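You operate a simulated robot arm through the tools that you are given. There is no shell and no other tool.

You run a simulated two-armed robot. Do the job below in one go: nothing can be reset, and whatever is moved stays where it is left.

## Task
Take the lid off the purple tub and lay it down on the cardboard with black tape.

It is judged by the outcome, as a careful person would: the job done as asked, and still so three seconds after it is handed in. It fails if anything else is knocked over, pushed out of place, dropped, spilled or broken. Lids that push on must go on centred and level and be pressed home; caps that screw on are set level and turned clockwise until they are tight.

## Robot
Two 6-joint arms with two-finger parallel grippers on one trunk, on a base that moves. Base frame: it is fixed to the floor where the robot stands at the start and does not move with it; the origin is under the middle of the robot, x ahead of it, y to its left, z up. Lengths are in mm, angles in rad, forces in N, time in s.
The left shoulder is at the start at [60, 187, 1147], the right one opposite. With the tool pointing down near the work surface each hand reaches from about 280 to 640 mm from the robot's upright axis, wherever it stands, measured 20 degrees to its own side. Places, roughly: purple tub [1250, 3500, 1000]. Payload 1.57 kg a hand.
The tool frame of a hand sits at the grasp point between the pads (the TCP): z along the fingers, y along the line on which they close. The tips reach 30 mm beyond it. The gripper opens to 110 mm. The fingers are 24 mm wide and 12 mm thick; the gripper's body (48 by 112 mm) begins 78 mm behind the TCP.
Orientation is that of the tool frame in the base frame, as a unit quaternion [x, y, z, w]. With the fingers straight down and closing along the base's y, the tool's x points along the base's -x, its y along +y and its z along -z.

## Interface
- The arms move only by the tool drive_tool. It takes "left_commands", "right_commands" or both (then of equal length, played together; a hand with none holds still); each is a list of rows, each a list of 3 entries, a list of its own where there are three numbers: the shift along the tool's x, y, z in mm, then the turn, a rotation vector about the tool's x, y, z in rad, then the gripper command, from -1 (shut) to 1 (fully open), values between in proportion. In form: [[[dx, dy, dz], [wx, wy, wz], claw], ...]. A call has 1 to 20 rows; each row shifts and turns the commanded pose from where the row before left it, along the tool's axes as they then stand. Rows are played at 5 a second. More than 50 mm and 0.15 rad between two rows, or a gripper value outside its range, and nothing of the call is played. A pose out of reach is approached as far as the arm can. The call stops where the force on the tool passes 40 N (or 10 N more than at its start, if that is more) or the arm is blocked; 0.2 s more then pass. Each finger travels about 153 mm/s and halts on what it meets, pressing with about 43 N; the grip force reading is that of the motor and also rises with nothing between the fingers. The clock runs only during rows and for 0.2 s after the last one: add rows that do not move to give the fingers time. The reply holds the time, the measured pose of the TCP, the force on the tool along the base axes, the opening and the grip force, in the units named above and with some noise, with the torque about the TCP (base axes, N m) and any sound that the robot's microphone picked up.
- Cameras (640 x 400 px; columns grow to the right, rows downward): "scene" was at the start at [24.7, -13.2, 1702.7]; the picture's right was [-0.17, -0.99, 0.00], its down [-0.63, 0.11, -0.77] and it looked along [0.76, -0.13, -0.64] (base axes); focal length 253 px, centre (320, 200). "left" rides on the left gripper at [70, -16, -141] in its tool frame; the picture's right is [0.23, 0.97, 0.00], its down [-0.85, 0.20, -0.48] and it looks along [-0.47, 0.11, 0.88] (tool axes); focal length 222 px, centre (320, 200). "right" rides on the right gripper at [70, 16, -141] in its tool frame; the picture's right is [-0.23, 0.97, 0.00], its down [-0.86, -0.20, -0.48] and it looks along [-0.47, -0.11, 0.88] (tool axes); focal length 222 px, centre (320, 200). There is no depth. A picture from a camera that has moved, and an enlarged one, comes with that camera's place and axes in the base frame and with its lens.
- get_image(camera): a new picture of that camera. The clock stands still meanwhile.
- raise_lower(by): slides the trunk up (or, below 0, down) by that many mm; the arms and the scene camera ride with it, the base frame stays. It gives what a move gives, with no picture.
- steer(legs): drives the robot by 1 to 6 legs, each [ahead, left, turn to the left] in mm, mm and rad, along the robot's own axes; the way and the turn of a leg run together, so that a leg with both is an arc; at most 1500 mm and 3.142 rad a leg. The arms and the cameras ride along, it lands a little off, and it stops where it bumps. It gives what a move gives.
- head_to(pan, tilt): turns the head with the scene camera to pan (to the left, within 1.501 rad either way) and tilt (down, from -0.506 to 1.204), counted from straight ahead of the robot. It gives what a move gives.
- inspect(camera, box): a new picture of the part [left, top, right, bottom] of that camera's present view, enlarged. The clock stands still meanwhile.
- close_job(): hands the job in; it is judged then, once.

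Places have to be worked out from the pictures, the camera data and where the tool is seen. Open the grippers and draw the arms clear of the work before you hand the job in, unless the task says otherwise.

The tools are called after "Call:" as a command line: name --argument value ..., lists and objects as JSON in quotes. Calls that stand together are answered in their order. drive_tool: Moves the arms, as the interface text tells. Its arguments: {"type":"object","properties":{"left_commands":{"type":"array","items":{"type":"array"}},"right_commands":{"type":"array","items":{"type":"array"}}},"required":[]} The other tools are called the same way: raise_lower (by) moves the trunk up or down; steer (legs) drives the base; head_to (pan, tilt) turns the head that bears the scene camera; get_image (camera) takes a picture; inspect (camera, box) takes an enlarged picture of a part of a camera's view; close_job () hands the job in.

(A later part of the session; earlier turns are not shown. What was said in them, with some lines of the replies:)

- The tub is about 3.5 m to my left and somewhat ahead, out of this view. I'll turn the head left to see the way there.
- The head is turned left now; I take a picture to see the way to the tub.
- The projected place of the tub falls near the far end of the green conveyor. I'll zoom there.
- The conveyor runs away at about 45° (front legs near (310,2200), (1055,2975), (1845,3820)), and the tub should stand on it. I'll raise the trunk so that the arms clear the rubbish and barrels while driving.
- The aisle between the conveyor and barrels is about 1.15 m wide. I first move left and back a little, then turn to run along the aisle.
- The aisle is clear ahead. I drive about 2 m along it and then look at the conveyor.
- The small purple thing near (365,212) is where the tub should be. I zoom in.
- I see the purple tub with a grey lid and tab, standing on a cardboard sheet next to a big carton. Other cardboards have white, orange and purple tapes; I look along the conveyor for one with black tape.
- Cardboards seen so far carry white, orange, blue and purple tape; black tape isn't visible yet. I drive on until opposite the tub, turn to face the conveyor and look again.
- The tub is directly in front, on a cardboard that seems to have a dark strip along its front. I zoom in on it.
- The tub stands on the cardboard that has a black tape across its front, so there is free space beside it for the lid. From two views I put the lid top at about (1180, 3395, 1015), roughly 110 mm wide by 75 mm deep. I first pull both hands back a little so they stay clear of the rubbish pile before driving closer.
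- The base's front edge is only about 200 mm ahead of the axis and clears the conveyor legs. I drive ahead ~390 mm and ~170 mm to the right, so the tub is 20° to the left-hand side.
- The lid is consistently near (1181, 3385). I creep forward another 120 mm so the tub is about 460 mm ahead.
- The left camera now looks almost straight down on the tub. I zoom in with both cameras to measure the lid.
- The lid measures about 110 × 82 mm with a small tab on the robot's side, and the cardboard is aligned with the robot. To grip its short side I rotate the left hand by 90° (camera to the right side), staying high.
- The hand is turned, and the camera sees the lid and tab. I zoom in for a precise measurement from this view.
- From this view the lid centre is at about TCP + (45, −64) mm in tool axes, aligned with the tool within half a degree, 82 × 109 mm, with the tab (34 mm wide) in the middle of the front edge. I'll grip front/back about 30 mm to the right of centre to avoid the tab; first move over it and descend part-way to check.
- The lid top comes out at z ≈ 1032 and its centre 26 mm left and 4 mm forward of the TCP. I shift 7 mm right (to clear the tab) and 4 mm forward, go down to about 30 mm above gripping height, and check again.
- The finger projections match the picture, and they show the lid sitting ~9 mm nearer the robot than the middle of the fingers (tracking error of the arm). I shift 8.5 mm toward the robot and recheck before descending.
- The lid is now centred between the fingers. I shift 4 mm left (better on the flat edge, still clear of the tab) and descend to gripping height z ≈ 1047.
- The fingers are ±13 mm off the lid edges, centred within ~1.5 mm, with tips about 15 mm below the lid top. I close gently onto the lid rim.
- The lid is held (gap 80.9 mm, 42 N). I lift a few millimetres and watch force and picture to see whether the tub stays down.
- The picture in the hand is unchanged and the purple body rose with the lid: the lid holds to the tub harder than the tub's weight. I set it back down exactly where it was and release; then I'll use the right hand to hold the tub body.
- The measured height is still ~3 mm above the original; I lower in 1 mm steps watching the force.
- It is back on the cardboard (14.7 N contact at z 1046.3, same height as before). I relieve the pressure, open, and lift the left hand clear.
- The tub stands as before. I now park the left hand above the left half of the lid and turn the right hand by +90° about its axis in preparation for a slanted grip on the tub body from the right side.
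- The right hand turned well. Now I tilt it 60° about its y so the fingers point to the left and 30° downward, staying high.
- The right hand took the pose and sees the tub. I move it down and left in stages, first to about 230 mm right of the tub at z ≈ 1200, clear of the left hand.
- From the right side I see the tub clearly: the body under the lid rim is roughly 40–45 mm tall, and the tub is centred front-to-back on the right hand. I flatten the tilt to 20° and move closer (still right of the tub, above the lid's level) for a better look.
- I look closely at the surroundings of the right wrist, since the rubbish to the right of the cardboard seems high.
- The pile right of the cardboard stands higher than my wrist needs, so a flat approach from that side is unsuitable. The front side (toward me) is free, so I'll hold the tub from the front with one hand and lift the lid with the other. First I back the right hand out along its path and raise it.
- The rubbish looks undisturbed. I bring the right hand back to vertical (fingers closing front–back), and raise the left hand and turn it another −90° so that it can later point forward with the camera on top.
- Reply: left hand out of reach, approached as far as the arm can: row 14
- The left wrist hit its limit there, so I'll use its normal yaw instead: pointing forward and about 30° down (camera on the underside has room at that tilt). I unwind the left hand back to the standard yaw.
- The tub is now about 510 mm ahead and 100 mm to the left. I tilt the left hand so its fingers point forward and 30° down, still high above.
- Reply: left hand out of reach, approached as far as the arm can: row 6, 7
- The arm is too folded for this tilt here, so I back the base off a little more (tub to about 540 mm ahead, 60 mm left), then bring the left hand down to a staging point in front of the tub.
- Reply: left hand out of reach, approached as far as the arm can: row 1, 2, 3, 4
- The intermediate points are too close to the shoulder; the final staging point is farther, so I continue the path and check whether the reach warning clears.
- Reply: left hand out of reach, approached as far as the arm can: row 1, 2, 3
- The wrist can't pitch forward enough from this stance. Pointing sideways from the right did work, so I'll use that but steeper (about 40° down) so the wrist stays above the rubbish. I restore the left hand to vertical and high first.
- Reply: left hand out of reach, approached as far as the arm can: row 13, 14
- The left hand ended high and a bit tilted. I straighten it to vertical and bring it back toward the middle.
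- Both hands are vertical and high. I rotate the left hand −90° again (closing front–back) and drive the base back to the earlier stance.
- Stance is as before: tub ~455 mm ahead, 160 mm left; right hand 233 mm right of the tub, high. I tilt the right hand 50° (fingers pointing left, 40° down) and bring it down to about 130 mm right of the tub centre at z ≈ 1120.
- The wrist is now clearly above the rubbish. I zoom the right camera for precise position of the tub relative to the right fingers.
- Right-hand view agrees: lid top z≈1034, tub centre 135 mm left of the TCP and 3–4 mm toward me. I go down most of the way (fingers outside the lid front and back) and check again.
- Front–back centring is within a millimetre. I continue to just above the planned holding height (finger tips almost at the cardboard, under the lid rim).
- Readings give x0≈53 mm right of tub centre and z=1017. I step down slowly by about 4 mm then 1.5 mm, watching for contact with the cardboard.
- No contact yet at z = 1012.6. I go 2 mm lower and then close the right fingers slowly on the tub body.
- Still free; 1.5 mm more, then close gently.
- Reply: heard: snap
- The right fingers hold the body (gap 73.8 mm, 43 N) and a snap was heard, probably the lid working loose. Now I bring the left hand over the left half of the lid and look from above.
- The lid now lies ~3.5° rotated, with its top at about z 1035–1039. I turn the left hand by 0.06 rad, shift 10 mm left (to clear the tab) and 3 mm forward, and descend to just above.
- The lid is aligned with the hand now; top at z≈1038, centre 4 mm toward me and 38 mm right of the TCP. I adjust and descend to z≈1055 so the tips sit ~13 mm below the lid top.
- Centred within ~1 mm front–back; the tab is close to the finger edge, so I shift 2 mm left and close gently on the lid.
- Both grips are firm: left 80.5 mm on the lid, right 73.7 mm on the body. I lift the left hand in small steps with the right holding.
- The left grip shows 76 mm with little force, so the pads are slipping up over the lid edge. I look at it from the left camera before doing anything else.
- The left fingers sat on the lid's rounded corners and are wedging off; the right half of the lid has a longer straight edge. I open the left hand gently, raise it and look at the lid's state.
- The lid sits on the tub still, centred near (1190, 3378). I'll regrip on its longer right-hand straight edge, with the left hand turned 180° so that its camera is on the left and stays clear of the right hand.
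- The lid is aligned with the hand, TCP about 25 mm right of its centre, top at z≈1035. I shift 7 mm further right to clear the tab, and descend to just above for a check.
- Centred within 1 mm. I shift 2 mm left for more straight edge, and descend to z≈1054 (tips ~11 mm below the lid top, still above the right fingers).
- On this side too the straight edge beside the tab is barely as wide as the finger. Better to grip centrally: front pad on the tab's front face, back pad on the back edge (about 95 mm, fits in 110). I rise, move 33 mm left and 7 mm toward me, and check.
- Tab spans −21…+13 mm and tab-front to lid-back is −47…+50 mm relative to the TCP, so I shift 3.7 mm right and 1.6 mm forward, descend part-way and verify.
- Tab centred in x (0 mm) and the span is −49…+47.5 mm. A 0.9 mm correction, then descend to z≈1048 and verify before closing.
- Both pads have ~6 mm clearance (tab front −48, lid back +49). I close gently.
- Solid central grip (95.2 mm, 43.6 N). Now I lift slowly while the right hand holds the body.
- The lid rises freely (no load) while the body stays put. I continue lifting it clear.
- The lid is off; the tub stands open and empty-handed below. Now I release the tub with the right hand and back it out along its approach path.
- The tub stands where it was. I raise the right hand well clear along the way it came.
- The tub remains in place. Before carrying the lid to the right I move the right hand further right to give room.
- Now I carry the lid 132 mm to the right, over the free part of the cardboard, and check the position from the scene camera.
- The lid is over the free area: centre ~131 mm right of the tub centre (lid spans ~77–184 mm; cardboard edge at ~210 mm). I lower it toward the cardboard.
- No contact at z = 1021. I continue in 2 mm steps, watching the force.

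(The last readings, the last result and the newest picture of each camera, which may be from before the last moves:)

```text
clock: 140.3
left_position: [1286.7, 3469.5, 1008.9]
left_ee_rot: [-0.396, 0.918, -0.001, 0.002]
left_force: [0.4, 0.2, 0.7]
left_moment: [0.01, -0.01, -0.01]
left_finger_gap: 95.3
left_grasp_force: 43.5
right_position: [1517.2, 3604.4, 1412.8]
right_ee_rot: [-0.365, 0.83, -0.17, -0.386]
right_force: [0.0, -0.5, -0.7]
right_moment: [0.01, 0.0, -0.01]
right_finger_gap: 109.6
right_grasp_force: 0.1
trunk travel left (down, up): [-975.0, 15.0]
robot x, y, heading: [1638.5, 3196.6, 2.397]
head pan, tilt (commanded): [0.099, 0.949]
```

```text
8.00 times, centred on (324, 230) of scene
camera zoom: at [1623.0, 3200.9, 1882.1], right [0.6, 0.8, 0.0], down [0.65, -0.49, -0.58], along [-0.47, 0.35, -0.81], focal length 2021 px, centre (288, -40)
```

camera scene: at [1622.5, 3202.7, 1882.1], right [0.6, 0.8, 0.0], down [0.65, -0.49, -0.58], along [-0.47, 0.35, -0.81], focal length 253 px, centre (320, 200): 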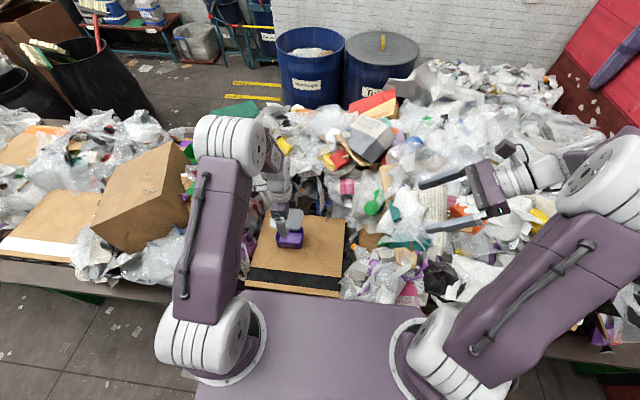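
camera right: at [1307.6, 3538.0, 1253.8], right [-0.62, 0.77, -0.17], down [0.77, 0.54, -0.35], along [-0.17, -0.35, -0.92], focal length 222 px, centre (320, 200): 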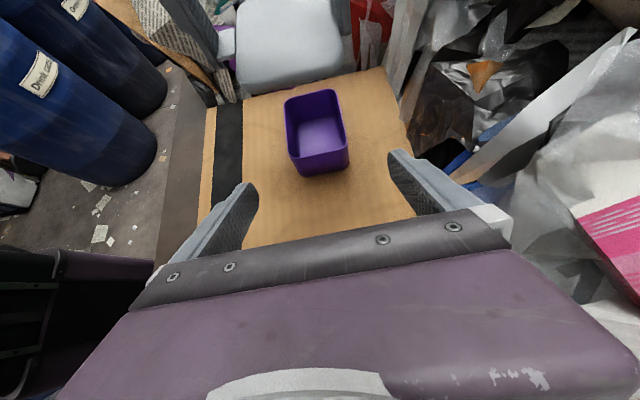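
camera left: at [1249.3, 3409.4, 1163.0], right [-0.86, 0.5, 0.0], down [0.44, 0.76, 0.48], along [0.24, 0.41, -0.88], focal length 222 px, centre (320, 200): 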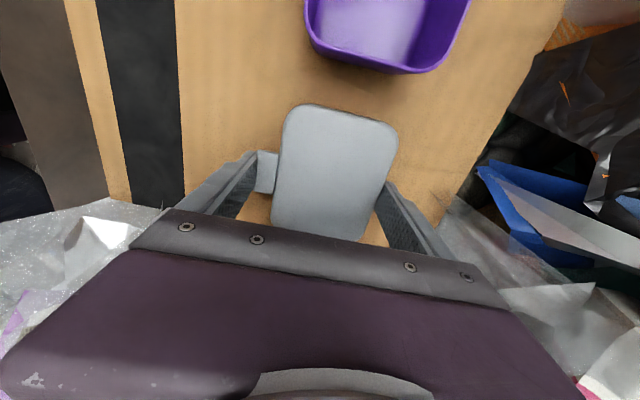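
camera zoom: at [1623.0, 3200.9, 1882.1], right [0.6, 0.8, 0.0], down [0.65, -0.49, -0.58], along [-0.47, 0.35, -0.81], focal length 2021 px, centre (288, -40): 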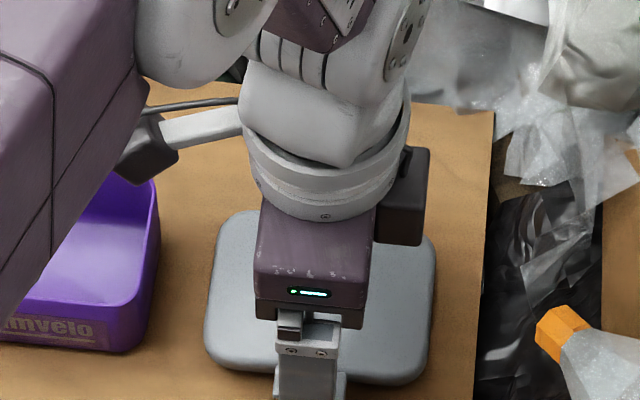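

Still no contact at z = 1008.9. I continue 1 mm at a time.

Call:
drive_tool --left_commands '[[[0, 0, 1], [0, 0, 0], 0.5], [[0, 0, 1], [0, 0, 0], 0.5], [[0, 0, 0], [0, 0, 0], 0.5]]'

Call:
drive_tool --left_commands '[[[0, 0, 1], [0, 0, 0], 0.5], [[0, 0, 1], [0, 0, 0], 0.5], [[0, 0, 0], [0, 0, 0], 0.5]]'

```text
clock: 141.1
left_position: [1287.0, 3469.0, 1007.3]
left_ee_rot: [-0.395, 0.918, -0.002, 0.002]
left_force: [0.1, 0.0, -0.8]
left_moment: [-0.01, 0.0, 0.0]
left_finger_gap: 95.6
left_grasp_force: 42.9
right_position: [1517.6, 3603.9, 1411.3]
right_ee_rot: [-0.365, 0.83, -0.17, -0.386]
right_force: [-0.4, 0.3, 0.0]
right_moment: [-0.01, 0.01, 0.03]
right_finger_gap: 109.8
right_grasp_force: 0.1
trunk travel left (down, up): [-975.0, 15.0]
robot x, y, heading: [1635.5, 3195.9, 2.401]
head pan, tilt (commanded): [0.099, 0.949]
```

```text
clock: 141.9
left_position: [1286.4, 3469.7, 1005.8]
left_ee_rot: [-0.396, 0.918, -0.001, 0.001]
left_force: [0.3, 0.0, 0.8]
left_moment: [-0.01, -0.02, -0.02]
left_finger_gap: 95.1
left_grasp_force: 43.4
right_position: [1518.0, 3605.2, 1411.8]
right_ee_rot: [-0.365, 0.83, -0.169, -0.386]
right_force: [0.9, -0.5, -0.5]
right_moment: [-0.05, -0.01, 0.01]
right_finger_gap: 110.1
right_grasp_force: 0.1
trunk travel left (down, up): [-975.0, 15.0]
robot x, y, heading: [1637.5, 3198.4, 2.397]
head pan, tilt (commanded): [0.099, 0.949]
```

Call:
drive_tool --left_commands '[[[0, 0, 1], [0, 0, 0], 0.5], [[0, 0, 1], [0, 0, 0], 0.5], [[0, 0, 0], [0, 0, 0], 0.5]]'

Call:
drive_tool --left_commands '[[[0, 0, 1], [0, 0, 0], 0.5], [[0, 0, 1], [0, 0, 0], 0.5], [[0, 0, 0], [0, 0, 0], 0.5]]'

Call:
inspect --camera "scene" --box '[284, 210, 364, 260]'

```text
clock: 142.7
left_position: [1287.0, 3470.0, 1004.6]
left_ee_rot: [-0.395, 0.919, 0.0, 0.001]
left_force: [-5.2, -2.3, 17.0]
left_moment: [-0.13, 0.41, 0.17]
left_finger_gap: 95.4
left_grasp_force: 43.3
right_position: [1518.3, 3602.0, 1413.6]
right_ee_rot: [-0.365, 0.83, -0.17, -0.386]
right_force: [-0.2, 0.0, -0.4]
right_moment: [0.0, -0.03, -0.01]
right_finger_gap: 110.0
right_grasp_force: 0.1
trunk travel left (down, up): [-975.0, 15.0]
robot x, y, heading: [1632.2, 3196.6, 2.397]
head pan, tilt (commanded): [0.099, 0.949]
```

```text
clock: 143.3
left_position: [1286.4, 3469.6, 1004.9]
left_ee_rot: [-0.395, 0.919, 0.0, 0.001]
left_force: [0.0, -3.9, 21.1]
left_moment: [-1.0, -0.64, -0.1]
left_finger_gap: 95.5
left_grasp_force: 43.3
right_position: [1518.8, 3603.6, 1414.0]
right_ee_rot: [-0.366, 0.829, -0.169, -0.387]
right_force: [-0.7, -0.4, -0.1]
right_moment: [-0.01, -0.01, 0.03]
right_finger_gap: 109.9
right_grasp_force: 0.0
trunk travel left (down, up): [-975.0, 15.0]
robot x, y, heading: [1635.9, 3196.2, 2.4]
head pan, tilt (commanded): [0.099, 0.949]
stopped in row 2 (left hand): the force on the tool passed its limit at 43 N (the readings are from after the stop); the commanded pose is now the measured one
```

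```text
8.00 times, centred on (324, 235) of scene
camera zoom: at [1625.5, 3198.2, 1882.1], right [0.6, 0.8, 0.0], down [0.65, -0.49, -0.58], along [-0.47, 0.35, -0.81], focal length 2021 px, centre (288, -80)
```

zoom: 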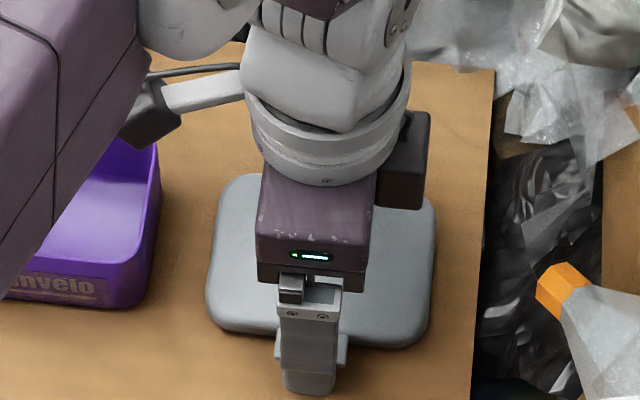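

The tips (and perhaps the lid) now touch the cardboard (contact at z ≈ 1004.7). I relieve the pressure by ~1 mm and open slowly to let the lid settle.

Call:
drive_tool --left_commands '[[[0, 0, -1], [0, 0, 0], 0.5], [[0, 0, 0], [0, 0, 0], 0.72], [[0, 0, 0], [0, 0, 0], 0.74], [[0, 0, 0], [0, 0, 0], 0.76], [[0, 0, 0], [0, 0, 0], 0.8], [[0, 0, 0], [0, 0, 0], 0.88], [[0, 0, 0], [0, 0, 0], 1], [[0, 0, 0], [0, 0, 0], 1]]'

Call:
get_image --camera "left"

Call:
inspect --camera "scene" --box '[284, 210, 364, 260]'

```text
clock: 145.1
left_position: [1286.6, 3471.0, 1005.1]
left_ee_rot: [-0.396, 0.918, 0.001, 0.001]
left_force: [-11.6, 4.1, 29.4]
left_moment: [-1.22, -0.58, -0.39]
left_finger_gap: 99.9
left_grasp_force: 0.0
right_position: [1517.1, 3603.0, 1412.3]
right_ee_rot: [-0.365, 0.83, -0.169, -0.386]
right_force: [0.4, 0.8, 0.1]
right_moment: [-0.04, 0.0, 0.01]
right_finger_gap: 109.8
right_grasp_force: 0.2
trunk travel left (down, up): [-975.0, 15.0]
robot x, y, heading: [1637.6, 3197.8, 2.404]
head pan, tilt (commanded): [0.099, 0.949]
```

```text
taken
camera left: at [1248.7, 3408.9, 1146.4], right [-0.86, 0.5, 0.0], down [0.44, 0.76, 0.48], along [0.24, 0.42, -0.88], focal length 222 px, centre (320, 200)
```

left: 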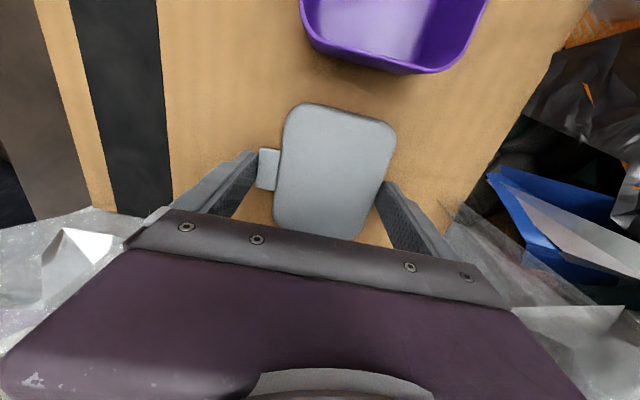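

```text
8.00 times, centred on (324, 235) of scene
camera zoom: at [1622.9, 3199.9, 1882.3], right [0.6, 0.8, 0.0], down [0.65, -0.49, -0.58], along [-0.47, 0.35, -0.81], focal length 2021 px, centre (288, -80)
```

zoom: 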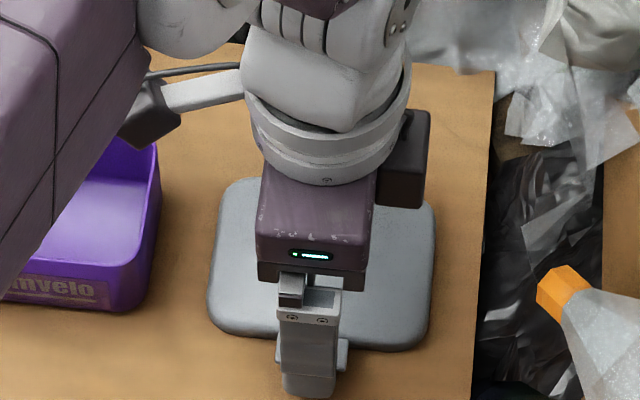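

The lid seems to be down, but the fingertips still press on the cardboard (29 N). I raise the hand a couple of millimetres with the fingers opening.

Call:
drive_tool --left_commands '[[[0, 0, -1], [0, 0, 0], 1], [[0, 0, -1], [0, 0, 0], 1], [[0, 0, 0], [0, 0, 0], 1], [[0, 0, 0], [0, 0, 0], 1]]'

Call:
inspect --camera "left" --box '[220, 90, 412, 240]'

```text
clock: 146.1
left_position: [1286.0, 3470.1, 1005.8]
left_ee_rot: [-0.396, 0.918, -0.001, 0.001]
left_force: [0.1, -0.1, -0.3]
left_moment: [-0.01, 0.0, -0.03]
left_finger_gap: 110.0
left_grasp_force: 0.0
right_position: [1517.3, 3604.6, 1412.0]
right_ee_rot: [-0.365, 0.83, -0.169, -0.386]
right_force: [0.1, -0.5, -0.2]
right_moment: [0.0, -0.02, -0.01]
right_finger_gap: 109.8
right_grasp_force: 0.1
trunk travel left (down, up): [-975.0, 15.0]
robot x, y, heading: [1634.5, 3199.4, 2.398]
head pan, tilt (commanded): [0.099, 0.949]
```

```text
2.67 times, centred on (316, 165) of left
camera zoom: at [1249.2, 3408.2, 1147.1], right [-0.86, 0.5, 0.0], down [0.44, 0.76, 0.48], along [0.24, 0.41, -0.88], focal length 592 px, centre (331, 293)
```

zoom: 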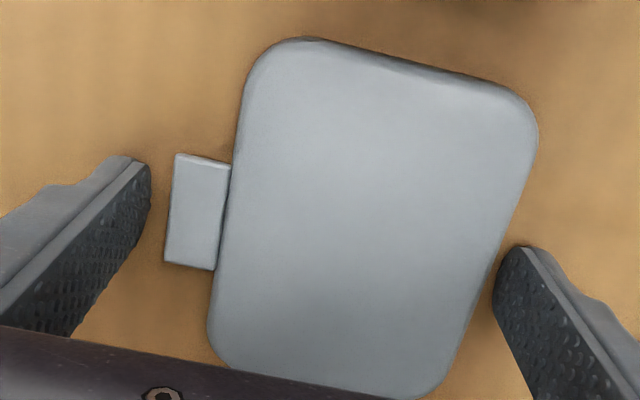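

The fingers are fully open with ~6 mm clearance on each side and no contact force; the lid lies flat on the cardboard. I lift the left hand straight up.

Call:
drive_tool --left_commands '[[[0, 0, -4], [0, 0, 0], 1], [[0, 0, -8], [0, 0, 0], 1], [[0, 0, -15], [0, 0, 0], 1], [[0, 0, -30], [0, 0, 0], 1], [[0, 0, -45], [0, 0, 0], 1], [[0, 0, -45], [0, 0, 0], 1], [[0, 0, -45], [0, 0, 0], 1], [[0, 0, -45], [0, 0, 0], 1], [[0, 0, 0], [0, 0, 0], 1]]'

Call:
get_image --camera "left"

Call:
inspect --camera "scene" --box '[250, 190, 378, 270]'

```text
clock: 148.1
left_position: [1286.2, 3468.9, 1245.2]
left_ee_rot: [-0.395, 0.919, -0.001, 0.002]
left_force: [0.2, -0.7, -0.2]
left_moment: [-0.01, -0.01, 0.02]
left_finger_gap: 110.2
left_grasp_force: 0.0
right_position: [1518.3, 3604.3, 1411.6]
right_ee_rot: [-0.365, 0.83, -0.169, -0.386]
right_force: [0.0, -0.5, 0.1]
right_moment: [0.01, -0.02, -0.02]
right_finger_gap: 109.9
right_grasp_force: 0.1
trunk travel left (down, up): [-975.0, 15.0]
robot x, y, heading: [1635.2, 3195.1, 2.399]
head pan, tilt (commanded): [0.099, 0.949]
```

```text
taken
camera left: at [1250.3, 3407.0, 1386.8], right [-0.86, 0.5, 0.0], down [0.44, 0.76, 0.48], along [0.24, 0.41, -0.88], focal length 222 px, centre (320, 200)
```

left: 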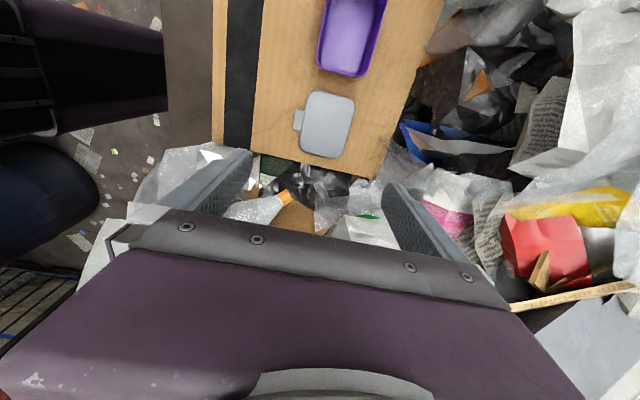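

```text
5.00 times, centred on (314, 230) of scene
camera zoom: at [1623.0, 3201.1, 1882.1], right [0.6, 0.8, 0.0], down [0.65, -0.49, -0.58], along [-0.47, 0.35, -0.81], focal length 1263 px, centre (350, 50)
```

zoom: 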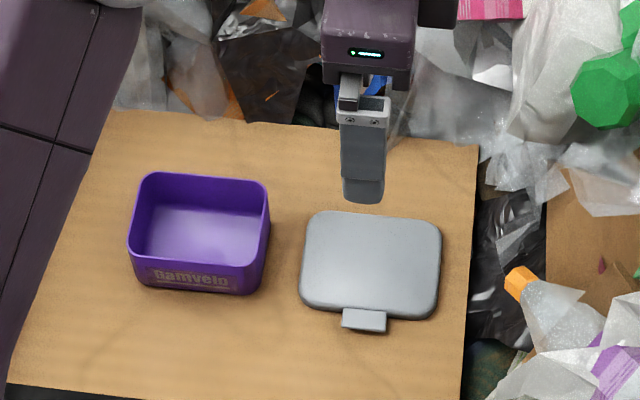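

The lid lies flat on the black-taped cardboard, next to the upright open tub. I raise the left hand further and draw both hands back.

Call:
drive_tool --left_commands '[[[0, 0, -45], [0, 0, 0], 1], [[0, 0, -45], [0, 0, 0], 1], [[0, 0, -45], [0, 0, 0], 1], [[0, 0, -25], [0, 0, 0], 1], [[0, -30, 0], [0, 0, 0], 1], [[0, -30, 0], [0, 0, 0], 1], [[0, -30, 0], [0, 0, 0], 1], [[0, 0, 0], [0, 0, 0], 1]]'

Call:
steer --legs '[[-200, 0, 0]]'

Call:
get_image --camera "scene"

Call:
inspect --camera "scene" --box '[240, 130, 400, 230]'

```text
clock: 149.9
left_position: [1350.1, 3408.7, 1402.3]
left_ee_rot: [-0.396, 0.918, 0.0, 0.001]
left_force: [-0.1, 0.2, 0.3]
left_moment: [-0.01, -0.04, 0.0]
left_finger_gap: 109.8
left_grasp_force: 0.0
right_position: [1516.9, 3605.0, 1411.8]
right_ee_rot: [-0.365, 0.83, -0.17, -0.386]
right_force: [0.3, -0.3, -0.4]
right_moment: [0.01, -0.02, 0.02]
right_finger_gap: 109.8
right_grasp_force: 0.1
trunk travel left (down, up): [-975.0, 15.0]
robot x, y, heading: [1636.0, 3196.3, 2.403]
head pan, tilt (commanded): [0.099, 0.949]
```

```text
clock: 151.4
left_position: [1490.4, 3280.5, 1401.6]
left_ee_rot: [-0.394, 0.919, -0.001, 0.002]
left_force: [0.0, 0.5, -0.1]
left_moment: [0.01, -0.04, 0.02]
left_finger_gap: 109.9
left_grasp_force: 0.0
right_position: [1658.5, 3475.4, 1409.7]
right_ee_rot: [-0.363, 0.831, -0.17, -0.385]
right_force: [0.1, 0.7, -0.7]
right_moment: [-0.01, -0.01, -0.01]
right_finger_gap: 110.1
right_grasp_force: 0.1
trunk travel left (down, up): [-975.0, 15.0]
robot x, y, heading: [1780.1, 3064.9, 2.401]
head pan, tilt (commanded): [0.099, 0.949]
```

```text
taken
camera scene: at [1761.6, 3073.7, 1882.0], right [0.6, 0.8, 0.0], down [0.65, -0.49, -0.58], along [-0.46, 0.35, -0.82], focal length 253 px, centre (320, 200)
```

scene: 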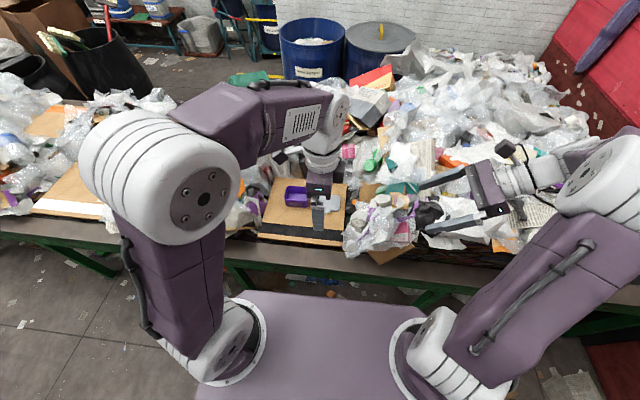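

```text
4.00 times, centred on (320, 180) of scene
camera zoom: at [1761.6, 3073.7, 1882.0], right [0.6, 0.8, 0.0], down [0.65, -0.49, -0.58], along [-0.46, 0.35, -0.82], focal length 1010 px, centre (320, 280)
```

zoom: 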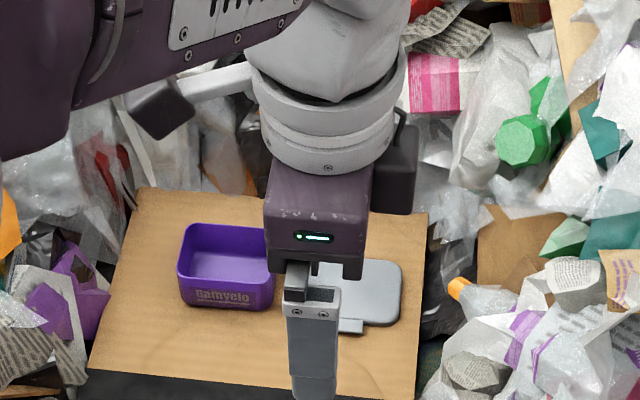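

The open tub stands upright on the cardboard with the lid lying flat beside it, nothing else has shifted, and both grippers are open and clear. I hand the job in.

Call:
close_job

```text
The job is handed in.
```

The lid is off the purple tub and lies flat on the cardboard with the black tape, just to the right of the tub. The tub was already standing on that same cardboard. It is still upright and open there, within a few millimetres of where it started.

- **Removing the lid:** it would not lift off on its own because the tub came up with it. I set the tub back down, held its body with the right hand, and lifted the lid with the left. One left-hand grip slipped off a rounded corner, so I re-gripped at the centre tab.
- **Setting it down:** the fingertips touched the cardboard before the lid was fully down, so it settled the last few millimetres when I opened the fingers.
- **Surroundings:** on my first approach from the right, the right wrist came close to a plastic bag in the rubbish pile and may have brushed it. I backed out, and nothing in the pile looked moved afterwards.

Both grippers are open, and the robot is backed off from the conveyor.
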